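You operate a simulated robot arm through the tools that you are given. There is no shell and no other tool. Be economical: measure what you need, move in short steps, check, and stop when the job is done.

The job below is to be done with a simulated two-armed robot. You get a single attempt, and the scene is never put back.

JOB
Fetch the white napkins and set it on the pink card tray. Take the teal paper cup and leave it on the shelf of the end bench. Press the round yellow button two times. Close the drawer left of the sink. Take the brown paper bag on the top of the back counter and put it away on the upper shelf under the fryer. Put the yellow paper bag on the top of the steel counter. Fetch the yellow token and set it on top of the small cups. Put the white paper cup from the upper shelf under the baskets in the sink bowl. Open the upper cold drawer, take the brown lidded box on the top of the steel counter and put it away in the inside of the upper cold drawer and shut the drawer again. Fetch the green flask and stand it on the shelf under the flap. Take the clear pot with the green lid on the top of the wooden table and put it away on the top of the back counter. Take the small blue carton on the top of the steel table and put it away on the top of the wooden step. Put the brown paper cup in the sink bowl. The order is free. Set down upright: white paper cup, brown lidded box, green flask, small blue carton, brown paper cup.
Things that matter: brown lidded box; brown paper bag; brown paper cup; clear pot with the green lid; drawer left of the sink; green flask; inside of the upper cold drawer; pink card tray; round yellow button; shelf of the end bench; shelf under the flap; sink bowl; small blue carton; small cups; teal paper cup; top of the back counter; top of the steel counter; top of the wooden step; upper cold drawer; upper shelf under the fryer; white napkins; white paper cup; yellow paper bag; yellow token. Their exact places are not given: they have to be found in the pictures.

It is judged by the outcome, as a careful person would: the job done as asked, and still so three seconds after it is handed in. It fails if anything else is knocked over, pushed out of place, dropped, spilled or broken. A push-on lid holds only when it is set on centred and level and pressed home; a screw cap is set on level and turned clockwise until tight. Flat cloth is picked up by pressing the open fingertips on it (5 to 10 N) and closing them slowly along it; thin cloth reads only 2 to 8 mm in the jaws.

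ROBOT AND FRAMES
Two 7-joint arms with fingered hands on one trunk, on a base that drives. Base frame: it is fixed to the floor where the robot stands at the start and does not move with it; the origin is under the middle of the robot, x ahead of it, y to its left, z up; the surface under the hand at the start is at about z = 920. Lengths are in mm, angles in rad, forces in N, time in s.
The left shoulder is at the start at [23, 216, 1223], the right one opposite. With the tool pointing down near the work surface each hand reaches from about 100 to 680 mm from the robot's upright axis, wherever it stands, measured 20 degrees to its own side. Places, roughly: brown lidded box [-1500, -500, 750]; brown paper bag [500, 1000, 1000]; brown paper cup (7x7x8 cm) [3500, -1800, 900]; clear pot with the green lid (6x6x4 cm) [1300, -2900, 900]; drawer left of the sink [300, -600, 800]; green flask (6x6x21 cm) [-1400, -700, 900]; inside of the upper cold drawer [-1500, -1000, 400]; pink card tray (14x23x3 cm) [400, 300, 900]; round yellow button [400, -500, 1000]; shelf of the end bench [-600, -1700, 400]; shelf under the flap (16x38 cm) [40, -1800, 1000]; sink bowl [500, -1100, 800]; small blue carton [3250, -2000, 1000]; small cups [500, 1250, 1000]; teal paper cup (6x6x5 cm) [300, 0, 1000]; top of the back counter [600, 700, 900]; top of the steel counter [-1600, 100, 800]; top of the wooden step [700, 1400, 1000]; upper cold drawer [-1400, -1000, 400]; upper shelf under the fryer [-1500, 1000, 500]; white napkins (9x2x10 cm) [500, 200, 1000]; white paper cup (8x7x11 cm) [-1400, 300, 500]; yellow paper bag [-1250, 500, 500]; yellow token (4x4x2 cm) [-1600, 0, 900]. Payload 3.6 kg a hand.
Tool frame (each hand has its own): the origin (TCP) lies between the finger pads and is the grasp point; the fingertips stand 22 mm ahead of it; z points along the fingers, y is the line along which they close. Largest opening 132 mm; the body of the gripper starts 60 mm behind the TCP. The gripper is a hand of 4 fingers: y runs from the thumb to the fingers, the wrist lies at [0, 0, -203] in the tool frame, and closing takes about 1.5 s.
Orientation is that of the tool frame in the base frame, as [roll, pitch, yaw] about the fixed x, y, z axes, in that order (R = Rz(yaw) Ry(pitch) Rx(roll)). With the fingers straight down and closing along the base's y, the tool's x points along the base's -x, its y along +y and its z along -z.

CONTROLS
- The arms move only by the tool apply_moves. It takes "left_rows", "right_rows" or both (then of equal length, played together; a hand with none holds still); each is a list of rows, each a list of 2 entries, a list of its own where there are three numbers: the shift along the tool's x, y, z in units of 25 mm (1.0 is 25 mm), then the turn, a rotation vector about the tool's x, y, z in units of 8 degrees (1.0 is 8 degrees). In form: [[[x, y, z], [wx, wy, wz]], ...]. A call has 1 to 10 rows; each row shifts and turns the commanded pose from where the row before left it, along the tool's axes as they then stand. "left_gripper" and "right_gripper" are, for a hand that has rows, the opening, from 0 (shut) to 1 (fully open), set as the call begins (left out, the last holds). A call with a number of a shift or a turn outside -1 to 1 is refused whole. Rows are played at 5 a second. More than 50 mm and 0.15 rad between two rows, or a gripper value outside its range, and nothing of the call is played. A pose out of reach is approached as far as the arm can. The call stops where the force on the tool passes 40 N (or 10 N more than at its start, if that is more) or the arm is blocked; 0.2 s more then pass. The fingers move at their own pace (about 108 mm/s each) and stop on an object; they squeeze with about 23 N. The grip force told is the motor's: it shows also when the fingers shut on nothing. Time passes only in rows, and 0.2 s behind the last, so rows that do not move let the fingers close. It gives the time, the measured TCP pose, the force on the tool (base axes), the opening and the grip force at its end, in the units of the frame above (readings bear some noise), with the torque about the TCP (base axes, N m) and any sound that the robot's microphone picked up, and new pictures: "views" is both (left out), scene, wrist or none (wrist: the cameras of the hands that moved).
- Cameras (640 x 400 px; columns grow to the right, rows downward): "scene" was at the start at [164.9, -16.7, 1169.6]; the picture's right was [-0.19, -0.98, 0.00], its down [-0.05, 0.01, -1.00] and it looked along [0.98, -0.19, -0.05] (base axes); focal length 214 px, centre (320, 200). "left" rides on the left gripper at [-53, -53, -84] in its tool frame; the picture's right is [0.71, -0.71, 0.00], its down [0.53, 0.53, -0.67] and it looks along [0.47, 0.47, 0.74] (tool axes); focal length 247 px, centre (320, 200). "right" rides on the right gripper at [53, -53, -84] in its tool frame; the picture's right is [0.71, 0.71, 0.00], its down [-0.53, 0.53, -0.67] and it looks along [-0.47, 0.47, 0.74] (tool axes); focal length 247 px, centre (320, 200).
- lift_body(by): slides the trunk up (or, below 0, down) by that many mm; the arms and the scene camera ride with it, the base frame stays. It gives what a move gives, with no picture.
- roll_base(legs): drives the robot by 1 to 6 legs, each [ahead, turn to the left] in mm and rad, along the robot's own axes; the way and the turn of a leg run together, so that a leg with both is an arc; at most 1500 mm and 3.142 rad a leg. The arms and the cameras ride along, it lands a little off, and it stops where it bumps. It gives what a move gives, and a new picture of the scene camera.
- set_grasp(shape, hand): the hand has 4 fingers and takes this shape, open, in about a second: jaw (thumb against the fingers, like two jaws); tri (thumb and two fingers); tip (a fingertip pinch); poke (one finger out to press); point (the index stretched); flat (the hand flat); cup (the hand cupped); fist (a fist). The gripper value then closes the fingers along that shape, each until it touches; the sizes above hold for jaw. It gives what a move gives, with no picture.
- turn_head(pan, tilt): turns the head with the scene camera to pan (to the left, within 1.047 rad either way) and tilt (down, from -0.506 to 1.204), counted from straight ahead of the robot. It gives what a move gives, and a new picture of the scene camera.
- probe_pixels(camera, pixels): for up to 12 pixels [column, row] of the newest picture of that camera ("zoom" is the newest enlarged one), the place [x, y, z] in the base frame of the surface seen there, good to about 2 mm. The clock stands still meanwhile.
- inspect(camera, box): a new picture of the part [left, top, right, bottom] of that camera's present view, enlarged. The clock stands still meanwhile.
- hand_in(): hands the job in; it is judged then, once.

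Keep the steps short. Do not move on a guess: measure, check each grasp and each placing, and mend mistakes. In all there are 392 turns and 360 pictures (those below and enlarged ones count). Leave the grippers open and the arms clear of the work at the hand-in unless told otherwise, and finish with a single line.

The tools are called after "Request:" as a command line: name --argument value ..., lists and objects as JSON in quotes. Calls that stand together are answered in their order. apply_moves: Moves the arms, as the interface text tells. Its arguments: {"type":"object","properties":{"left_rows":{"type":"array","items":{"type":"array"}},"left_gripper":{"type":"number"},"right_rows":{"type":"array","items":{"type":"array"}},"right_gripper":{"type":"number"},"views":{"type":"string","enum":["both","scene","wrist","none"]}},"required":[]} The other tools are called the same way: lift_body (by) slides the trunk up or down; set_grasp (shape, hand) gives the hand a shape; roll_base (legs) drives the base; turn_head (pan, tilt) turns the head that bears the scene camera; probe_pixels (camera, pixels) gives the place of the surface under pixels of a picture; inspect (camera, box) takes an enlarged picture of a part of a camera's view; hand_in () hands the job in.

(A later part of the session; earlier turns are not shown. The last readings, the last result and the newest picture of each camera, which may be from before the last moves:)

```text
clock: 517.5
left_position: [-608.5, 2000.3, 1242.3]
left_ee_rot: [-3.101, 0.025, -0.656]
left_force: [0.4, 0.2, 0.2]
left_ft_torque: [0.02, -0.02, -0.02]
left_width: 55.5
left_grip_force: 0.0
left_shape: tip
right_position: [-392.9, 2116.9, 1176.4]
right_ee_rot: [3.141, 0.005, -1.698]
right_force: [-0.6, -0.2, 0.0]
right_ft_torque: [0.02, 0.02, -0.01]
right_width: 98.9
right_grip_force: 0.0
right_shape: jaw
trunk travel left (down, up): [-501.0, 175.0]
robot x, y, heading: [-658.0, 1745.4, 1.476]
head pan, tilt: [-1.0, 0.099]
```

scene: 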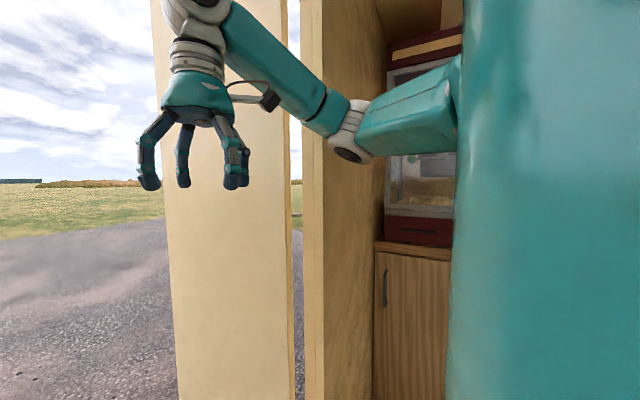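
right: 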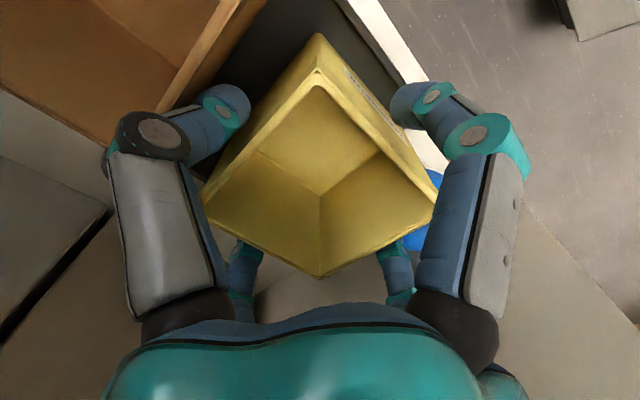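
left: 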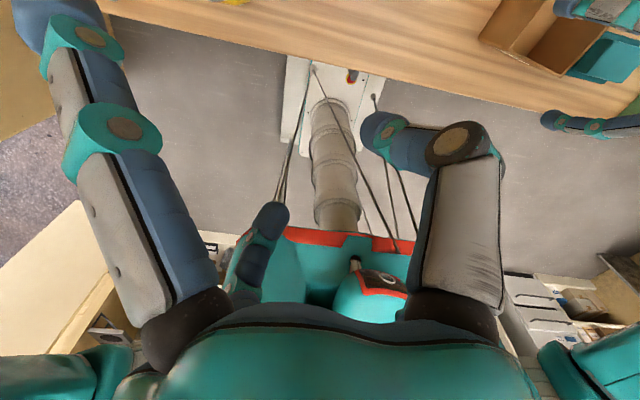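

Request:
roll_base --legs '[[-200, 0]]'

Request:
apply_moves --left_rows '[[[-0.61, -0.79, 0], [0, 0, 0]], [[-0.61, -0.79, 0], [0, 0, 0]], [[-0.61, -0.79, 0], [0, 0, 0]], [[-0.61, -0.79, 0], [0, 0, 0]], [[-0.61, -0.79, 0], [0, 0, 0]], [[-0.61, -0.79, 0], [0, 0, 0]], [[-0.61, -0.79, 0], [0, 0, 0]], [[-0.61, -0.79, 0], [0, 0, 0]], [[-0.61, -0.79, 0], [0, 0, 0]]]' --right_rows '[[[-1, 0.3, 0], [0, 0, 0]], [[-1, 0.3, 0], [0, 0, 0]], [[-1, 0.3, 0], [0, 0, 0]], [[-1, 0.3, 0], [0, 0, 0]], [[-1, 0.3, 0], [0, 0, 0]], [[-1, 0.3, 0], [0, 0, 0]], [[-0.5, 0.3, 0], [0, 0, 0]], [[0, 0, 0], [0, 0, 0]], [[0, 0, 0], [0, 0, 0]]]' --views "none"

Request:
roll_base --legs '[[0, 0.07], [900, 0], [700, 0]]'

```text
clock: 519.1
left_position: [-624.4, 1809.7, 1240.4]
left_ee_rot: [-3.11, 0.021, -0.656]
left_force: [-0.4, -0.1, 0.9]
left_ft_torque: [0.01, 0.02, 0.0]
left_width: 55.6
left_grip_force: 0.0
left_shape: tip
right_position: [-407.8, 1927.6, 1173.1]
right_ee_rot: [3.137, -0.004, -1.697]
right_force: [0.4, 0.1, -0.2]
right_ft_torque: [0.03, -0.01, -0.01]
right_width: 98.6
right_grip_force: 0.1
right_shape: jaw
trunk travel left (down, up): [-501.0, 175.0]
robot x, y, heading: [-681.1, 1547.2, 1.478]
head pan, tilt: [-1.0, 0.099]
```

scene: 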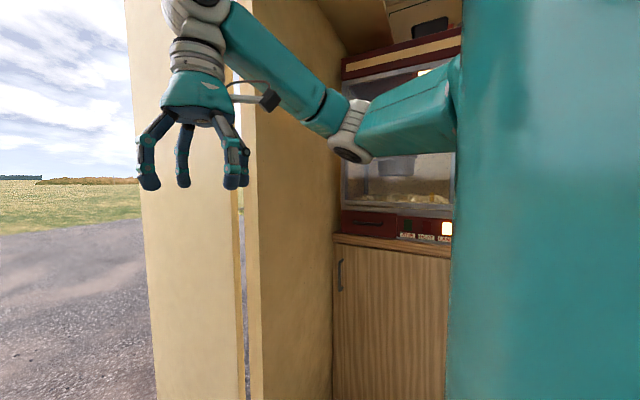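

```text
clock: 521.1
left_position: [-624.7, 2034.5, 1248.1]
left_ee_rot: [-3.113, 0.022, -0.655]
left_force: [-0.4, -0.2, 0.2]
left_ft_torque: [-0.02, 0.03, 0.01]
left_width: 55.7
left_grip_force: 0.0
left_shape: tip
right_position: [-438.2, 2095.3, 1171.1]
right_ee_rot: [3.138, -0.004, -1.696]
right_force: [-0.5, 0.3, 0.3]
right_ft_torque: [-0.01, -0.01, -0.02]
right_width: 98.9
right_grip_force: 0.2
right_shape: jaw
trunk travel left (down, up): [-501.0, 175.0]
robot x, y, heading: [-683.0, 1549.5, 1.478]
head pan, tilt: [-1.0, 0.099]
```

```text
clock: 529.8
left_position: [-587.5, 3645.1, 1248.6]
left_ee_rot: [-3.112, 0.023, -0.602]
left_force: [-0.1, 0.6, -0.1]
left_ft_torque: [-0.02, -0.03, 0.0]
left_width: 55.6
left_grip_force: 0.1
left_shape: tip
right_position: [-405.3, 3715.5, 1170.0]
right_ee_rot: [3.138, -0.005, -1.644]
right_force: [0.3, -0.3, -0.3]
right_ft_torque: [-0.04, -0.01, 0.01]
right_width: 98.9
right_grip_force: 0.1
right_shape: jaw
trunk travel left (down, up): [-501.0, 175.0]
robot x, y, heading: [-613.8, 3156.1, 1.526]
head pan, tilt: [-1.0, 0.099]
```

scene: 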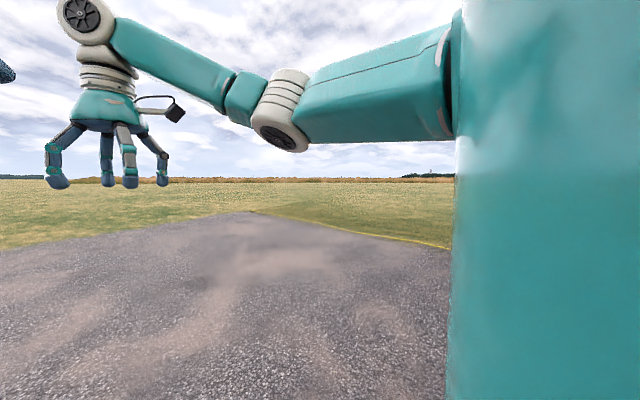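

Request:
roll_base --legs '[[0, -0.6], [0, -0.6], [0, -0.5]]'

Request:
roll_base --legs '[[0, -0.4], [600, 0]]'

Request:
turn_head --pan -0.6 --tilt 0.1

```text
clock: 532.0
left_position: [-322.1, 3545.7, 1250.3]
left_ee_rot: [-3.112, 0.025, -1.18]
left_force: [-0.1, -0.2, -0.3]
left_ft_torque: [0.02, 0.0, -0.01]
left_width: 55.4
left_grip_force: 0.0
left_shape: tip
right_position: [-129.2, 3506.3, 1171.9]
right_ee_rot: [3.136, -0.004, -2.223]
right_force: [0.3, -0.3, 0.3]
right_ft_torque: [0.01, 0.03, -0.02]
right_width: 98.9
right_grip_force: 0.1
right_shape: jaw
trunk travel left (down, up): [-501.0, 175.0]
robot x, y, heading: [-642.5, 3167.5, 0.951]
head pan, tilt: [-1.0, 0.099]
stopped in leg 1: the robot was blocked; the commanded pose is now the measured one
```

scene: 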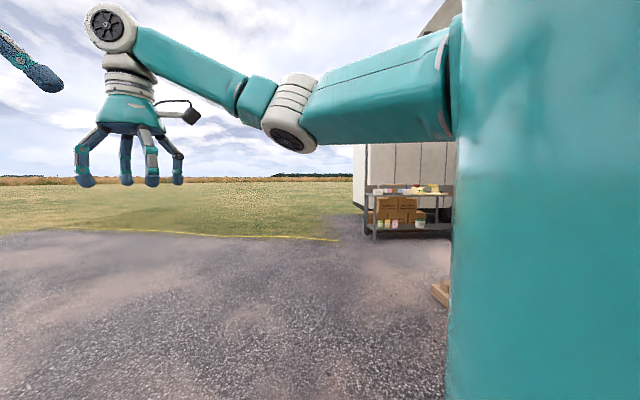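

```text
clock: 533.9
left_position: [-198.7, 3396.7, 1251.8]
left_ee_rot: [-3.111, 0.027, -1.577]
left_force: [0.3, -0.6, -0.3]
left_ft_torque: [0.03, 0.0, -0.04]
left_width: 55.6
left_grip_force: 0.1
left_shape: tip
right_position: [-38.2, 3284.8, 1172.8]
right_ee_rot: [3.139, -0.003, -2.618]
right_force: [0.3, -0.3, 1.3]
right_ft_torque: [0.04, 0.04, -0.02]
right_width: 98.7
right_grip_force: 0.0
right_shape: jaw
trunk travel left (down, up): [-501.0, 175.0]
robot x, y, heading: [-649.7, 3188.2, 0.544]
head pan, tilt: [-1.0, 0.099]
stopped in leg 2: the robot was blocked; the commanded pose is now the measured one
```

scene: 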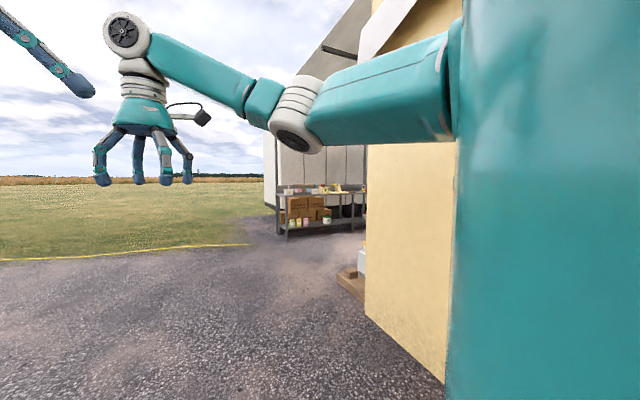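

```text
clock: 534.8
left_position: [-199.0, 3398.0, 1251.5]
left_ee_rot: [-3.111, 0.024, -1.575]
left_force: [0.1, 0.0, -0.1]
left_ft_torque: [-0.05, 0.0, -0.01]
left_width: 55.4
left_grip_force: 0.1
left_shape: tip
right_position: [-40.0, 3285.7, 1174.6]
right_ee_rot: [3.138, -0.004, -2.617]
right_force: [-1.3, 0.2, -0.3]
right_ft_torque: [-0.02, -0.01, 0.0]
right_width: 98.8
right_grip_force: 0.2
right_shape: jaw
trunk travel left (down, up): [-501.0, 175.0]
robot x, y, heading: [-653.7, 3185.6, 0.552]
head pan, tilt: [-0.6, 0.099]
```

scene: 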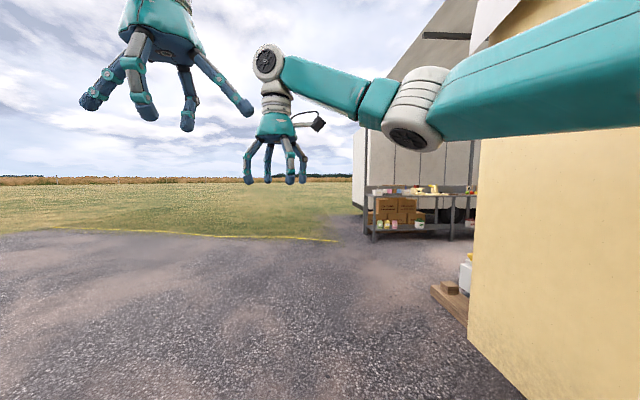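

Request:
roll_base --legs '[[500, 0], [500, -0.4], [600, -0.3]]'

```text
clock: 543.4
left_position: [1359.6, 3518.1, 1251.4]
left_ee_rot: [-3.111, 0.025, -2.254]
left_force: [0.4, -0.5, 0.3]
left_ft_torque: [0.02, 0.02, 0.04]
left_width: 55.4
left_grip_force: 0.1
left_shape: tip
right_position: [1413.3, 3330.1, 1172.8]
right_ee_rot: [3.139, -0.005, 2.988]
right_force: [0.7, -0.3, -1.0]
right_ft_torque: [0.0, 0.01, 0.01]
right_width: 98.5
right_grip_force: 0.1
right_shape: jaw
trunk travel left (down, up): [-501.0, 175.0]
robot x, y, heading: [878.1, 3637.6, -0.125]
head pan, tilt: [-0.6, 0.099]
```

scene: 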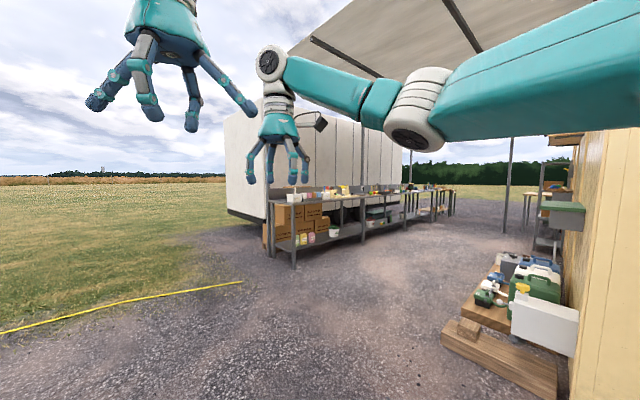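

Request:
probe_pixels --camera "scene" --pixels '[[445, 335], [275, 260], [300, 265], [355, 235], [405, 225], [440, 190], [510, 235], [330, 235]]'

Request:
roll_base --legs '[[400, -0.4], [400, -0.4]]'

```text
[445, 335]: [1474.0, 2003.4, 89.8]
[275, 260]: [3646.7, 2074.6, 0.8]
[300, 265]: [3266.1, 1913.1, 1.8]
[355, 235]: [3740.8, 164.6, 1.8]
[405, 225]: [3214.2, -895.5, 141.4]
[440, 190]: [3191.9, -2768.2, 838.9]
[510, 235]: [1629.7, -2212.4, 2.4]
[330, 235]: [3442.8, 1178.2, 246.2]
```

```text
clock: 548.6
left_position: [1847.5, 2824.2, 1261.2]
left_ee_rot: [-3.096, -0.013, -2.961]
left_force: [0.1, 0.1, 1.1]
left_ft_torque: [0.01, 0.0, -0.01]
left_width: 55.5
left_grip_force: 0.0
left_shape: tip
right_position: [1706.0, 2650.2, 1173.9]
right_ee_rot: [3.14, -0.003, 2.198]
right_force: [-0.6, -0.3, -0.4]
right_ft_torque: [0.02, 0.02, -0.02]
right_width: 98.7
right_grip_force: 0.0
right_shape: jaw
trunk travel left (down, up): [-501.0, 175.0]
robot x, y, heading: [1557.5, 3256.2, -0.917]
head pan, tilt: [-0.6, 0.099]
stopped in leg 2: the robot was blocked; the commanded pose is now the measured one
```

scene: 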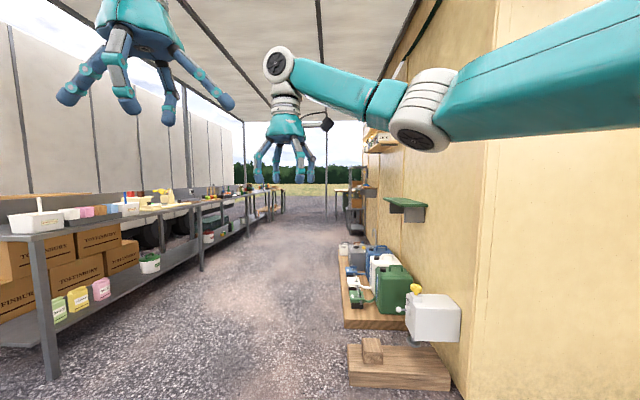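

Request:
roll_base --legs '[[600, -0.2], [600, -0.3], [1300, -0.05], [1300, -0.05], [700, 0]]'

Request:
turn_head --pan 0.7 --tilt 0.25

```text
clock: 571.0
left_position: [2638.7, -1676.7, 1261.1]
left_ee_rot: [-3.095, -0.006, 2.794]
left_force: [0.8, 0.0, -0.2]
left_ft_torque: [-0.02, 0.02, 0.03]
left_width: 55.4
left_grip_force: 0.1
left_shape: tip
right_position: [2434.4, -1758.0, 1175.0]
right_ee_rot: [3.139, -0.004, 1.676]
right_force: [1.0, -0.1, -0.4]
right_ft_torque: [0.01, -0.01, -0.01]
right_width: 98.8
right_grip_force: 0.1
right_shape: jaw
trunk travel left (down, up): [-501.0, 175.0]
robot x, y, heading: [2603.5, -1159.2, -1.437]
head pan, tilt: [-0.6, 0.099]
```

scene: 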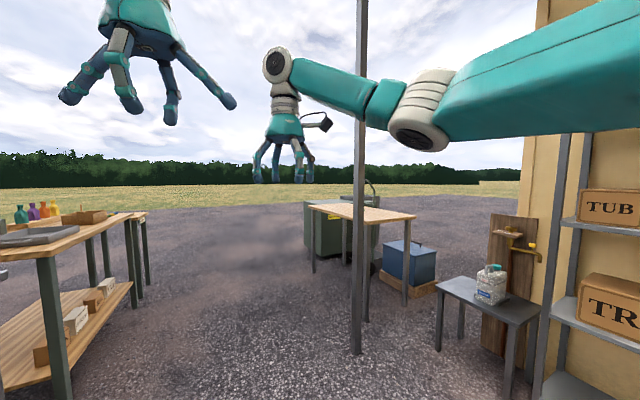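

```text
clock: 572.5
left_position: [2639.6, -1675.2, 1262.5]
left_ee_rot: [-3.096, -0.008, 2.793]
left_force: [0.0, 0.1, -0.3]
left_ft_torque: [-0.02, 0.02, -0.02]
left_width: 55.7
left_grip_force: 0.0
left_shape: tip
right_position: [2434.7, -1756.9, 1175.6]
right_ee_rot: [3.14, -0.003, 1.673]
right_force: [-0.8, 0.7, 0.6]
right_ft_torque: [0.0, 0.01, 0.04]
right_width: 99.0
right_grip_force: 0.0
right_shape: jaw
trunk travel left (down, up): [-501.0, 175.0]
robot x, y, heading: [2606.9, -1161.1, -1.437]
head pan, tilt: [0.7, 0.25]
```

scene: 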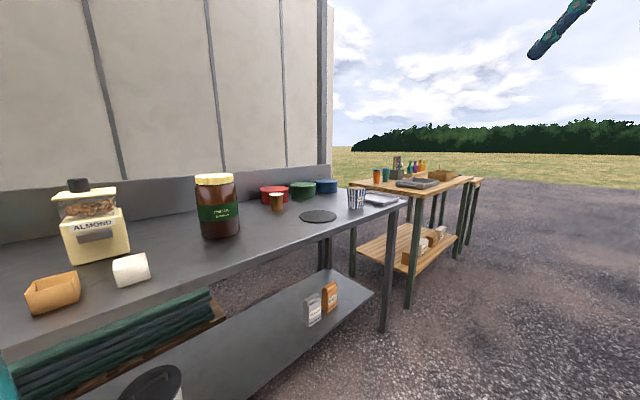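

Request:
inspect --camera "scene" --box '[230, 160, 430, 260]'

Request:
probe_pixels --camera "scene" --pixels '[[277, 202], [277, 197], [271, 195], [283, 195], [277, 210], [356, 198], [350, 190], [362, 190], [356, 206], [320, 216], [340, 220], [400, 205]]'

```text
3.20 times, centred on (330, 210) of scene
```

zoom: 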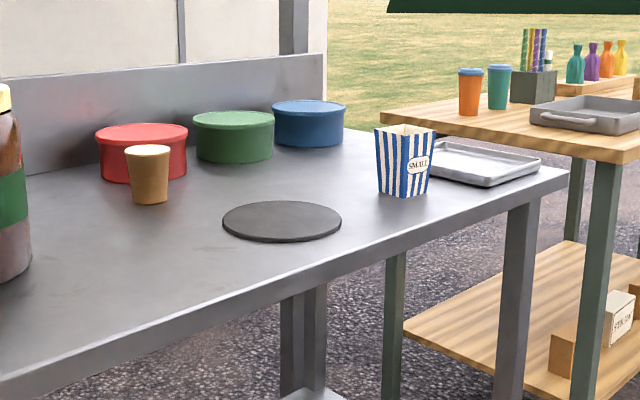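

```text
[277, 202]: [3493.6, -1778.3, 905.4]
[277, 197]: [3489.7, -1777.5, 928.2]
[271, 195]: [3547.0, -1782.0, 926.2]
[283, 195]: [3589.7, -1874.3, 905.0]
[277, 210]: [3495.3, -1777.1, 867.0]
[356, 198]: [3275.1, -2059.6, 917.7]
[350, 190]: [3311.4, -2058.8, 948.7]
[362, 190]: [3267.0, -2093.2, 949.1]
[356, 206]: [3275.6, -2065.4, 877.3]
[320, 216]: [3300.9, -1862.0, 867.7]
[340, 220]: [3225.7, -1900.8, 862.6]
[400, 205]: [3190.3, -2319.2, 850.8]
```

Request:
roll_base --legs '[[760, 0], [0, 0.5], [0, 0.5]]'

Request:
set_grasp --hand "left" --shape "jaw"

Request:
roll_base --legs '[[0, 0.45]]'

```text
clock: 577.7
left_position: [2926.2, -2353.5, 1262.6]
left_ee_rot: [-3.095, -0.009, -3.1]
left_force: [0.2, 1.1, 0.0]
left_ft_torque: [-0.01, 0.02, 0.02]
left_width: 55.4
left_grip_force: 0.0
left_shape: tip
right_position: [2768.1, -2507.2, 1176.8]
right_ee_rot: [-3.141, -0.003, 2.065]
right_force: [0.6, -0.3, -0.2]
right_ft_torque: [-0.01, 0.03, 0.02]
right_width: 98.9
right_grip_force: 0.0
right_shape: jaw
trunk travel left (down, up): [-501.0, 175.0]
robot x, y, heading: [2684.0, -1898.3, -1.049]
head pan, tilt: [0.7, 0.25]
stopped in leg 2: the robot was blocked; the commanded pose is now the measured one
```

scene: 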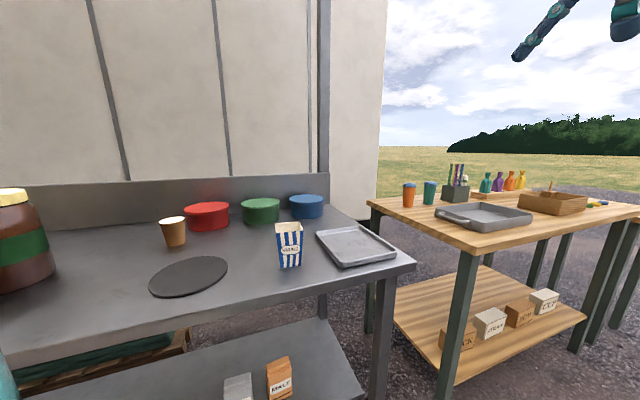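

```text
clock: 578.6
left_position: [2922.0, -2354.3, 1262.8]
left_ee_rot: [-3.096, -0.009, -3.101]
left_force: [0.1, 0.0, -0.1]
left_ft_torque: [0.02, 0.02, 0.01]
left_width: 131.9
left_grip_force: 0.1
left_shape: jaw
right_position: [2764.9, -2509.9, 1176.5]
right_ee_rot: [3.139, -0.003, 2.063]
right_force: [0.2, -1.0, -0.1]
right_ft_torque: [0.0, 0.01, 0.01]
right_width: 99.0
right_grip_force: 0.1
right_shape: jaw
trunk travel left (down, up): [-501.0, 175.0]
robot x, y, heading: [2682.8, -1894.5, -1.049]
head pan, tilt: [0.7, 0.25]
```

```text
clock: 580.6
left_position: [3095.9, -2208.8, 1264.0]
left_ee_rot: [-3.096, -0.011, -2.667]
left_force: [-0.3, 1.0, 0.2]
left_ft_torque: [-0.03, 0.03, 0.0]
left_width: 132.0
left_grip_force: 0.1
left_shape: jaw
right_position: [3017.2, -2416.9, 1177.8]
right_ee_rot: [3.141, -0.002, 2.496]
right_force: [0.4, 1.0, -0.9]
right_ft_torque: [-0.03, 0.02, -0.02]
right_width: 98.9
right_grip_force: 0.0
right_shape: jaw
trunk travel left (down, up): [-501.0, 175.0]
robot x, y, heading: [2670.4, -1913.0, -0.606]
head pan, tilt: [0.7, 0.25]
stopped in leg 1: the robot was blocked; the commanded pose is now the measured one
```

scene: 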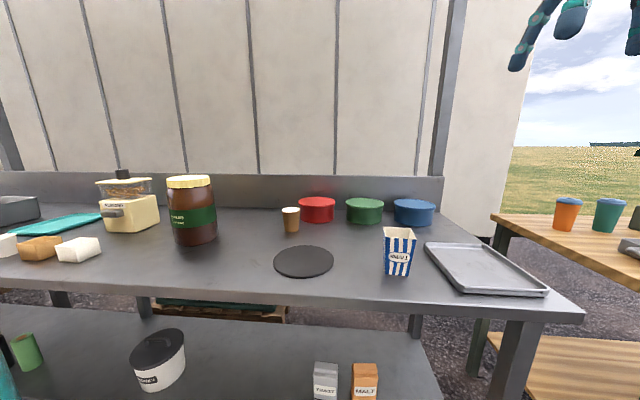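

Request:
roll_base --legs '[[0, 0.45]]'

Request:
roll_base --legs '[[100, 0.15]]'

Request:
turn_head --pan 0.0 --tilt 0.5

```text
clock: 582.4
left_position: [3184.4, -1995.2, 1263.6]
left_ee_rot: [-3.096, -0.009, -2.215]
left_force: [0.3, 0.0, -0.1]
left_ft_torque: [0.02, -0.02, 0.0]
left_width: 131.7
left_grip_force: 0.0
left_shape: jaw
right_position: [3206.3, -2216.7, 1177.4]
right_ee_rot: [3.14, -0.005, 2.949]
right_force: [-0.3, 0.7, -0.3]
right_ft_torque: [0.04, 0.0, 0.01]
right_width: 98.8
right_grip_force: 0.1
right_shape: jaw
trunk travel left (down, up): [-501.0, 175.0]
robot x, y, heading: [2669.6, -1944.5, -0.158]
head pan, tilt: [0.7, 0.25]
```

scene: 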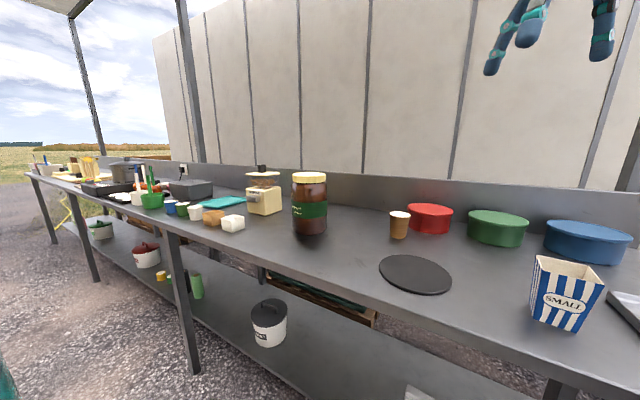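

```text
clock: 583.5
left_position: [3290.3, -1926.8, 1264.0]
left_ee_rot: [-3.096, -0.009, -2.065]
left_force: [0.6, 0.1, 0.6]
left_ft_torque: [0.0, 0.01, 0.0]
left_width: 131.7
left_grip_force: 0.1
left_shape: jaw
right_position: [3342.6, -2142.1, 1176.9]
right_ee_rot: [3.141, -0.005, 3.098]
right_force: [0.1, -0.6, 0.0]
right_ft_torque: [-0.04, 0.04, 0.01]
right_width: 99.0
right_grip_force: 0.1
right_shape: jaw
trunk travel left (down, up): [-501.0, 175.0]
robot x, y, heading: [2774.1, -1951.9, -0.014]
head pan, tilt: [0.7, 0.25]
```

scene: 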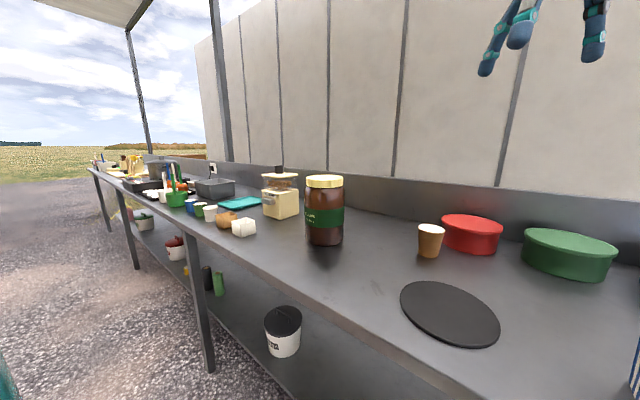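

```text
clock: 584.6
left_position: [3289.6, -1927.6, 1264.7]
left_ee_rot: [-3.095, -0.007, -2.069]
left_force: [-0.1, -0.4, 0.3]
left_ft_torque: [0.0, -0.01, 0.01]
left_width: 132.1
left_grip_force: 0.0
left_shape: jaw
right_position: [3341.0, -2144.5, 1178.4]
right_ee_rot: [3.139, -0.005, 3.096]
right_force: [0.4, 0.1, -0.2]
right_ft_torque: [0.02, 0.01, 0.02]
right_width: 98.8
right_grip_force: 0.0
right_shape: jaw
trunk travel left (down, up): [-501.0, 175.0]
robot x, y, heading: [2778.0, -1953.4, -0.017]
head pan, tilt: [0.0, 0.499]
```

scene: 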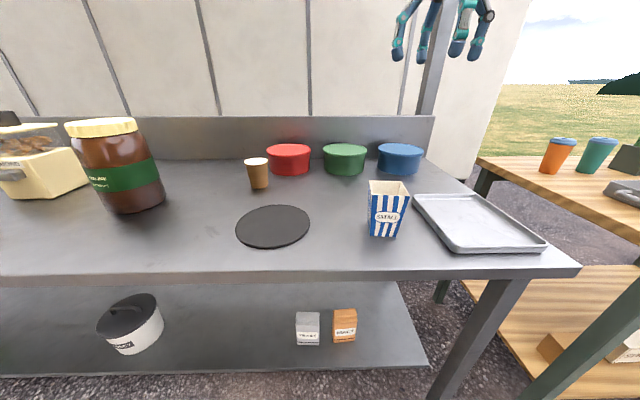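

Request:
probe_pixels --camera "scene" --pixels '[[258, 175], [248, 165], [267, 165], [258, 162], [258, 186], [388, 215], [370, 188], [407, 190], [388, 183], [385, 235], [300, 265], [400, 232]]'

```text
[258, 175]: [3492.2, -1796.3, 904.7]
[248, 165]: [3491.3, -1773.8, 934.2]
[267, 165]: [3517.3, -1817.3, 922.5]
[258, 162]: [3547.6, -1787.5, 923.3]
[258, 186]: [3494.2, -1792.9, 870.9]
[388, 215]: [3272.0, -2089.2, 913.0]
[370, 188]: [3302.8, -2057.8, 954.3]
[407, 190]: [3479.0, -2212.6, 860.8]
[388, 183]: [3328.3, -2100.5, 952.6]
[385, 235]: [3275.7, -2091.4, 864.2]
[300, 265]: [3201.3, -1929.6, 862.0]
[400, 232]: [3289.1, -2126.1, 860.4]
```

Request:
roll_base --legs '[[130, 0]]'

Request:
apply_moves --left_rows '[[[-0.93, -0.14, 0.3], [-0.33, 0, 0]], [[-0.93, -0.14, 0.5], [0, 0, 0]], [[-0.93, -0.14, 0.7], [0, 0, 0]], [[-0.93, -0.14, 0.7], [0, 0, 0]], [[-0.93, -0.14, 0.7], [0, 0, 0]], [[-0.93, -0.14, 0.8], [0, 0, 0]], [[-0.93, -0.14, 1], [0, 0, 0]], [[0, 0, 1], [0, 0, 0]], [[0, 0, 1], [0, 0, 0]]]' --right_rows '[[[0.96, 0.26, 0.2], [0, 0, 0]], [[0.96, 0.26, 0.2], [0, 0, 0]], [[0.96, 0.26, 0.2], [0, 0, 0]], [[0.96, 0.26, 0.2], [0, 0, 0]], [[0.96, 0.26, 0.2], [0, 0, 0]], [[0.96, 0.26, 0.2], [0, 0, 0]], [[0.96, 0.26, 0.2], [0, 0, 0]], [[0, 0, 0.8], [0, 0, 0]], [[0, 0, 0.8], [0, 0, 0]]]' --left_gripper 0.75 --views "wrist"

```text
clock: 585.9
left_position: [3419.3, -1928.7, 1263.2]
left_ee_rot: [-3.098, -0.009, -2.064]
left_force: [1.2, -0.7, 0.5]
left_ft_torque: [0.0, 0.04, 0.02]
left_width: 132.1
left_grip_force: 0.1
left_shape: jaw
right_position: [3472.7, -2143.4, 1177.1]
right_ee_rot: [3.14, -0.005, 3.102]
right_force: [0.3, 0.5, -0.6]
right_ft_torque: [-0.01, -0.01, -0.01]
right_width: 98.8
right_grip_force: 0.0
right_shape: jaw
trunk travel left (down, up): [-501.0, 175.0]
robot x, y, heading: [2902.4, -1955.4, -0.013]
head pan, tilt: [0.0, 0.499]
```

scene: 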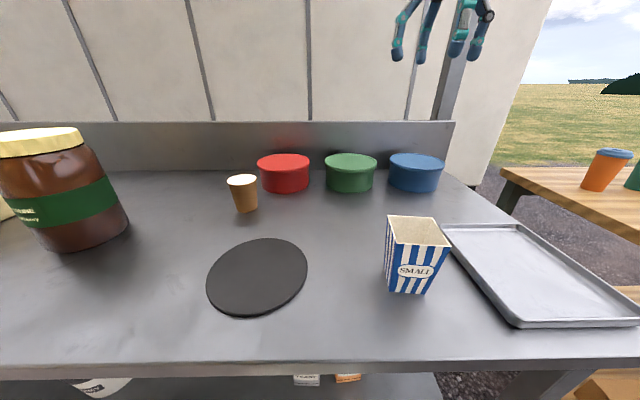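

```text
clock: 587.9
left_position: [3513.5, -1797.5, 1094.9]
left_ee_rot: [3.141, -0.009, -2.064]
left_force: [-0.1, 0.7, -0.7]
left_ft_torque: [0.0, -0.01, 0.01]
left_width: 99.3
left_grip_force: 0.1
left_shape: jaw
right_position: [3304.7, -2093.7, 1102.9]
right_ee_rot: [3.14, -0.004, 3.102]
right_force: [-0.7, -0.1, -0.1]
right_ft_torque: [-0.02, 0.01, 0.0]
right_width: 98.6
right_grip_force: 0.1
right_shape: jaw
trunk travel left (down, up): [-501.0, 175.0]
robot x, y, heading: [2905.4, -1961.6, -0.016]
head pan, tilt: [0.0, 0.499]
```

right: 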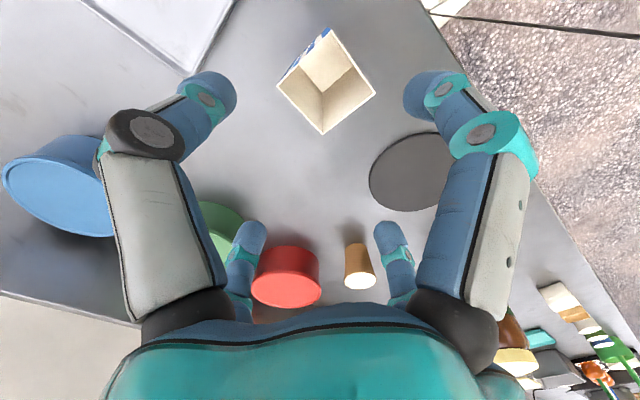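
left: 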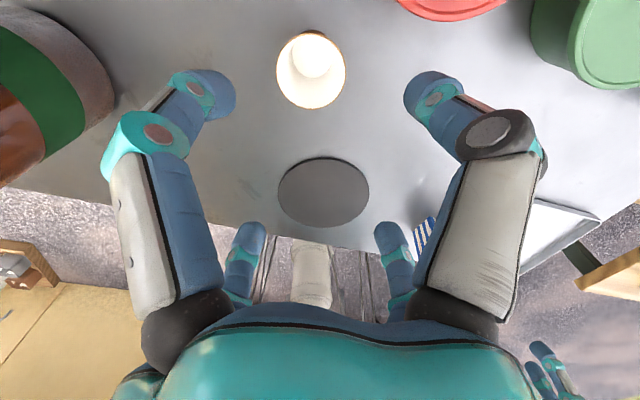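

Request:
probe_pixels --camera "left" --pixels '[[280, 68], [343, 68], [311, 34], [311, 104]]'

Request:
probe_pixels --camera "right" --pixels '[[281, 84], [330, 36], [372, 93], [322, 130], [325, 100]]'

```text
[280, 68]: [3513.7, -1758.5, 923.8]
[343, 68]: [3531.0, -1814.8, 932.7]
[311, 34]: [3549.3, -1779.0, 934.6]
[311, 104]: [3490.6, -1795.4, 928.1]
```

```text
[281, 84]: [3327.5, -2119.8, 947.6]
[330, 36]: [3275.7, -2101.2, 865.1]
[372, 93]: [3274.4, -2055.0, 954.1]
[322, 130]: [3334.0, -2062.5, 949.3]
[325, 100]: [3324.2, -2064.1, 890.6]
```

Request:
apply_moves --left_rows '[[[-0.51, -0.06, 0.9], [0, 0, 0]], [[0, 0, 0.95], [0, 0, 0]], [[0, 0, 0.95], [0, 0, 0]], [[0, 0, 0.95], [0, 0, 0]], [[0, 0, 0.95], [0, 0, 0]], [[0, 0, 0.95], [0, 0, 0]], [[0, 0, 0.95], [0, 0, 0]], [[0, 0, 0.9], [0, 0, 0]]]' --right_rows '[[[0.16, 0.24, 0.95], [0, 0, 0]], [[0, 0, 0.95], [0, 0, 0]], [[0, 0, 0.95], [0, 0, 0]], [[0, 0, 0.95], [0, 0, 0]], [[0, 0, 0.95], [0, 0, 0]], [[0, 0, 0.95], [0, 0, 0]], [[0, 0, 0.95], [0, 0, 0]], [[0, 0, 0.95], [0, 0, 0]]]' --views "wrist"

```text
clock: 589.7
left_position: [3522.2, -1790.1, 907.0]
left_ee_rot: [3.14, -0.008, -2.064]
left_force: [0.9, 0.0, -0.3]
left_ft_torque: [0.01, -0.01, 0.01]
left_width: 99.5
left_grip_force: 0.1
left_shape: jaw
right_position: [3299.7, -2085.9, 915.1]
right_ee_rot: [3.138, -0.004, 3.101]
right_force: [0.8, -0.1, -0.1]
right_ft_torque: [0.04, 0.02, -0.05]
right_width: 98.8
right_grip_force: 0.0
right_shape: jaw
trunk travel left (down, up): [-501.0, 175.0]
robot x, y, heading: [2900.3, -1954.5, -0.005]
head pan, tilt: [0.0, 0.499]
```

right: 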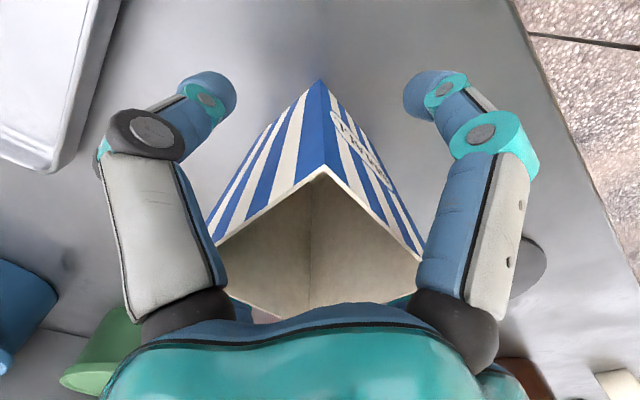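
left: 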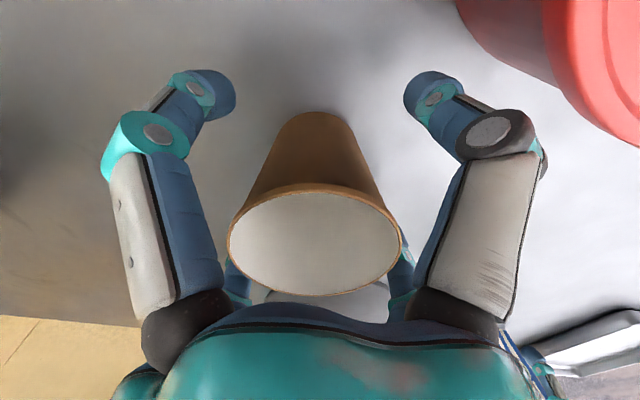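

Both are centred. Close both hands, then lift.

Request:
apply_moves --left_rows '[[[0, 0, 0], [0, 0, 0]], [[0, 0, 0], [0, 0, 0]], [[0, 0, 0], [0, 0, 0]], [[0, 0, 0], [0, 0, 0]], [[0, 0, 0], [0, 0, 0]], [[0, 0, 0], [0, 0, 0]]]' --right_rows '[[[0, 0, 0], [0, 0, 0]], [[0, 0, 0], [0, 0, 0]], [[0, 0, 0], [0, 0, 0]], [[0, 0, 0], [0, 0, 0]], [[0, 0, 0], [0, 0, 0]], [[0, 0, 0], [0, 0, 0]]]' --left_gripper 0.2 --right_gripper 0.2 --views "none"

Request:
apply_moves --left_rows '[[[0, 0, -0.6], [0, 0, 0]], [[0, 0, -1], [0, 0, 0]], [[0, 0, -1], [0, 0, 0]], [[0, 0, -1], [0, 0, 0]], [[0, 0, -1], [0, 0, 0]], [[0, 0, -1], [0, 0, 0]], [[0, 0, -1], [0, 0, 0]], [[0.47, 0.88, -1], [0, 0, 0]], [[0.47, 0.88, -1], [0, 0, 0]], [[0.47, 0.88, -1], [0, 0, 0]]]' --right_rows '[[[0, 0, -0.6], [0, 0, 0]], [[0, 0, -1], [0, 0, 0]], [[0, 0, -1], [0, 0, 0]], [[0, 0, -1], [0, 0, 0]], [[0, 0, -1], [0, 0, 0]], [[0, 0, -1], [0, 0, 0]], [[0, 0, -1], [0, 0, 0]], [[0, 0, -1], [0, 0, 0]], [[0, 0, -1], [0, 0, 0]], [[0, 0, -1], [0, 0, 0]]]' --views "wrist"

```text
clock: 591.1
left_position: [3520.9, -1789.9, 904.8]
left_ee_rot: [3.141, -0.008, -2.061]
left_force: [0.2, 0.1, 0.9]
left_ft_torque: [0.0, 0.0, 0.0]
left_width: 45.9
left_grip_force: 22.7
left_shape: jaw
right_position: [3299.0, -2086.2, 916.3]
right_ee_rot: [3.14, -0.004, 3.101]
right_force: [0.4, -0.4, 0.2]
right_ft_torque: [0.0, -0.01, 0.0]
right_width: 49.4
right_grip_force: 22.8
right_shape: jaw
trunk travel left (down, up): [-501.0, 175.0]
robot x, y, heading: [2899.2, -1956.0, -0.008]
head pan, tilt: [0.0, 0.499]
```

```text
clock: 593.3
left_position: [3443.6, -1786.7, 1150.4]
left_ee_rot: [3.141, -0.009, -2.063]
left_force: [-0.3, 1.0, -0.2]
left_ft_torque: [0.01, 0.0, 0.01]
left_width: 45.9
left_grip_force: 22.7
left_shape: jaw
right_position: [3299.0, -2085.5, 1155.2]
right_ee_rot: [3.139, -0.004, 3.099]
right_force: [-0.1, 0.8, -0.8]
right_ft_torque: [0.01, -0.03, 0.02]
right_width: 49.6
right_grip_force: 22.9
right_shape: jaw
trunk travel left (down, up): [-501.0, 175.0]
robot x, y, heading: [2900.6, -1953.9, -0.02]
head pan, tilt: [0.0, 0.499]
```

right: 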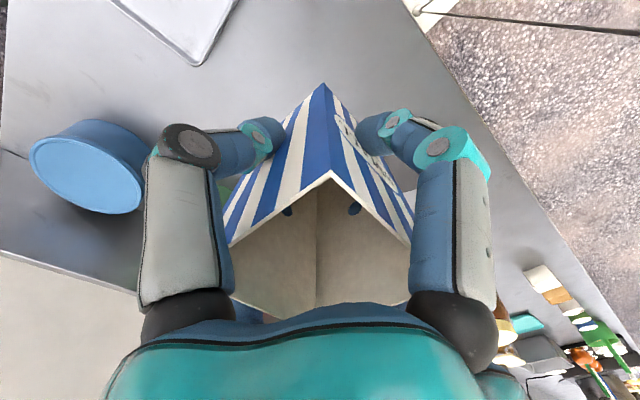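
left: 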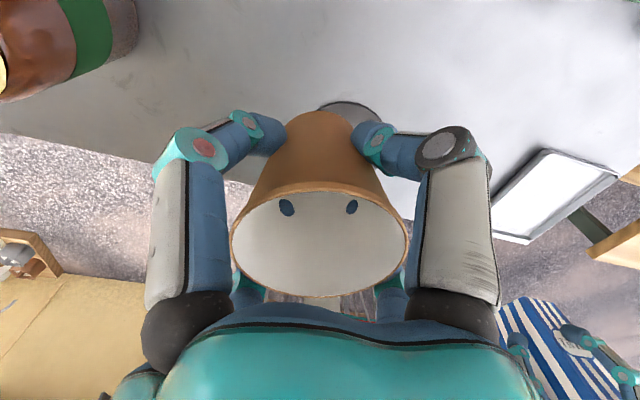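

Request:
roll_base --legs '[[-450, 0.2], [0, 0.5], [0, 0.5], [0, 0.4]]'

Request:
roll_base --legs '[[0, 0.35], [0, 0.35]]'

```text
clock: 599.4
left_position: [2464.0, -1420.9, 1149.3]
left_ee_rot: [-3.138, -0.015, -0.807]
left_force: [-1.4, 0.1, 0.3]
left_ft_torque: [0.03, -0.05, -0.02]
left_width: 45.5
left_grip_force: 23.2
left_shape: jaw
right_position: [2703.9, -1652.5, 1155.8]
right_ee_rot: [-3.136, -0.004, -1.923]
right_force: [-0.9, -0.4, -0.2]
right_ft_torque: [0.03, -0.09, 0.0]
right_width: 49.1
right_grip_force: 23.2
right_shape: jaw
trunk travel left (down, up): [-501.0, 175.0]
robot x, y, heading: [2514.2, -2004.9, 1.243]
head pan, tilt: [0.0, 0.499]
stopped in leg 4: the robot was blocked; the commanded pose is now the measured one
```

scene: 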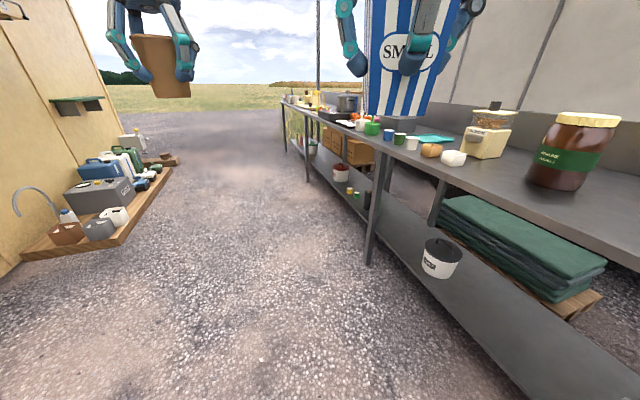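

```text
clock: 602.0
left_position: [2104.9, -1587.9, 1150.9]
left_ee_rot: [3.141, -0.008, -0.115]
left_force: [0.2, -0.1, -0.6]
left_ft_torque: [0.0, 0.0, 0.01]
left_width: 45.5
left_grip_force: 23.1
left_shape: jaw
right_position: [2437.1, -1612.8, 1155.6]
right_ee_rot: [-3.141, -0.006, -1.232]
right_force: [0.3, -0.4, -0.5]
right_ft_torque: [-0.02, -0.02, 0.01]
right_width: 49.2
right_grip_force: 22.9
right_shape: jaw
trunk travel left (down, up): [-501.0, 175.0]
robot x, y, heading: [2546.9, -2001.4, 1.939]
head pan, tilt: [0.0, 0.499]
```

scene: 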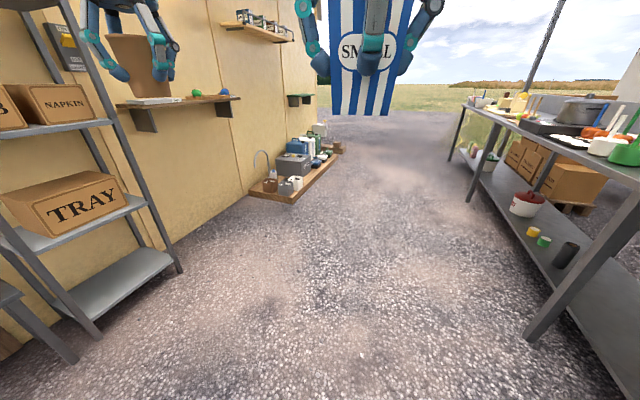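

Request:
roll_base --legs '[[0, -0.26], [1450, 0], [1450, 0], [900, 0.2], [900, 0.25]]'

```text
clock: 625.7
left_position: [1281.6, 3002.7, 1151.3]
left_ee_rot: [3.14, -0.008, -0.01]
left_force: [-0.3, -0.2, 0.5]
left_ft_torque: [0.0, -0.02, -0.01]
left_width: 45.4
left_grip_force: 23.0
left_shape: jaw
right_position: [1613.6, 3014.5, 1155.5]
right_ee_rot: [-3.142, -0.006, -1.128]
right_force: [-0.5, -0.5, 0.2]
right_ft_torque: [-0.04, 0.0, -0.03]
right_width: 49.2
right_grip_force: 23.1
right_shape: jaw
trunk travel left (down, up): [-501.0, 175.0]
robot x, y, heading: [1758.7, 2641.3, 2.046]
head pan, tilt: [0.0, 0.499]
```

scene: 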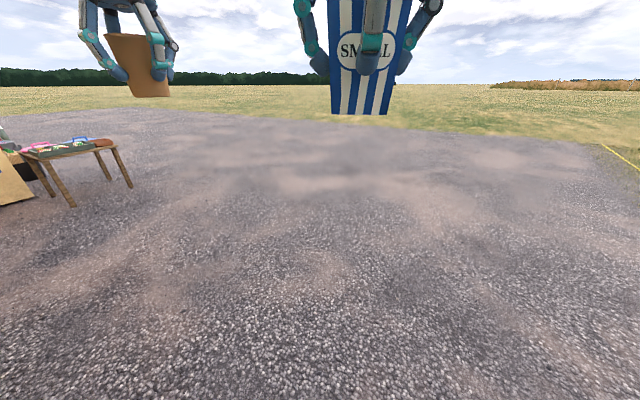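

Request:
roll_base --legs '[[800, 0.5], [900, 0.5], [800, 0.2], [250, 0.6]]'

Request:
roll_base --legs '[[0, 0.4], [0, 0.35]]'

```text
clock: 639.9
left_position: [-843.5, 2896.5, 1151.5]
left_ee_rot: [3.141, -0.01, 1.803]
left_force: [0.2, 0.1, 0.0]
left_ft_torque: [0.0, 0.07, 0.0]
left_width: 45.3
left_grip_force: 23.2
left_shape: jaw
right_position: [-933.8, 3215.5, 1154.9]
right_ee_rot: [-3.14, -0.006, 0.688]
right_force: [0.1, -0.8, -0.6]
right_ft_torque: [0.01, 0.02, 0.0]
right_width: 49.3
right_grip_force: 23.2
right_shape: jaw
trunk travel left (down, up): [-501.0, 175.0]
robot x, y, heading: [-625.7, 3466.7, -2.43]
head pan, tilt: [0.0, 0.499]
```

scene: 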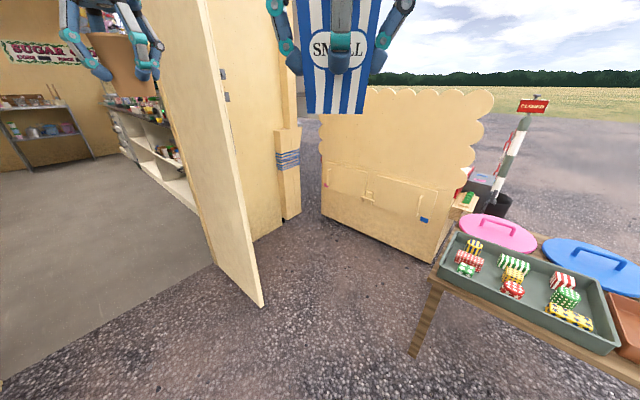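

```text
clock: 642.6
left_position: [-404.9, 2891.4, 1151.9]
left_ee_rot: [3.141, -0.009, 2.541]
left_force: [-0.3, -0.5, 0.2]
left_ft_torque: [-0.01, 0.02, 0.01]
left_width: 45.4
left_grip_force: 23.1
left_shape: jaw
right_position: [-686.6, 3068.1, 1156.9]
right_ee_rot: [3.14, -0.005, 1.426]
right_force: [0.4, 0.2, -0.4]
right_ft_torque: [0.0, 0.0, -0.02]
right_width: 49.2
right_grip_force: 23.3
right_shape: jaw
trunk travel left (down, up): [-501.0, 175.0]
robot x, y, heading: [-662.0, 3464.9, -1.688]
head pan, tilt: [0.0, 0.499]
```

scene: 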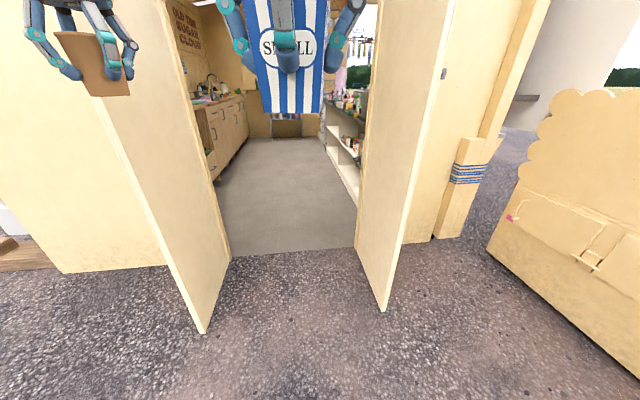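

Request:
apply_moves --left_rows '[[[0.8, -0.54, 0], [0, 0, 0]], [[0.8, -0.54, 0], [0, 0, 0]], [[0.8, -0.54, 0], [0, 0, 0]], [[0.8, -0.54, 0], [0, 0, 0]], [[0.8, -0.54, 0], [0, 0, 0]]]' --right_rows '[[[-1, 0, 0], [0, 0, 0]], [[-1, 0, 0], [0, 0, 0]], [[-1, 0, 0], [0, 0, 0]], [[-1, 0, 0], [0, 0, 0]], [[-0.8, 0, 0], [0, 0, 0]]]' --views "none"

Request:
roll_base --legs '[[0, 0.12], [1200, 0], [700, 0]]'

```text
clock: 643.8
left_position: [-524.3, 2893.5, 1151.5]
left_ee_rot: [-3.142, -0.01, 2.542]
left_force: [-0.4, 0.6, 0.5]
left_ft_torque: [-0.01, -0.04, -0.02]
left_width: 45.2
left_grip_force: 22.7
left_shape: jaw
right_position: [-705.0, 2949.0, 1158.9]
right_ee_rot: [3.139, -0.004, 1.426]
right_force: [0.6, 0.0, -1.1]
right_ft_torque: [-0.01, 0.01, 0.01]
right_width: 49.0
right_grip_force: 22.8
right_shape: jaw
trunk travel left (down, up): [-501.0, 175.0]
robot x, y, heading: [-661.9, 3465.2, -1.695]
head pan, tilt: [0.0, 0.499]
```

```text
clock: 653.9
left_position: [-479.7, 1008.2, 1150.9]
left_ee_rot: [3.14, -0.009, 2.65]
left_force: [-0.1, 0.7, -0.3]
left_ft_torque: [-0.03, 0.01, 0.0]
left_width: 45.3
left_grip_force: 23.3
left_shape: jaw
right_position: [-664.5, 1045.0, 1158.8]
right_ee_rot: [-3.141, -0.008, 1.535]
right_force: [-0.2, -0.2, -0.6]
right_ft_torque: [0.01, 0.01, 0.0]
right_width: 48.8
right_grip_force: 23.2
right_shape: jaw
trunk travel left (down, up): [-501.0, 175.0]
robot x, y, heading: [-678.3, 1565.3, -1.588]
head pan, tilt: [0.0, 0.499]
```

scene: 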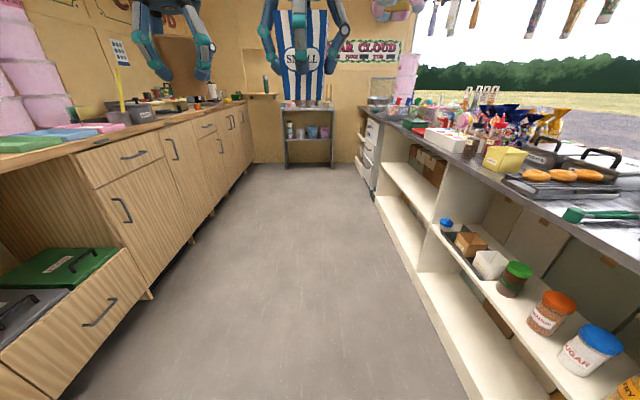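

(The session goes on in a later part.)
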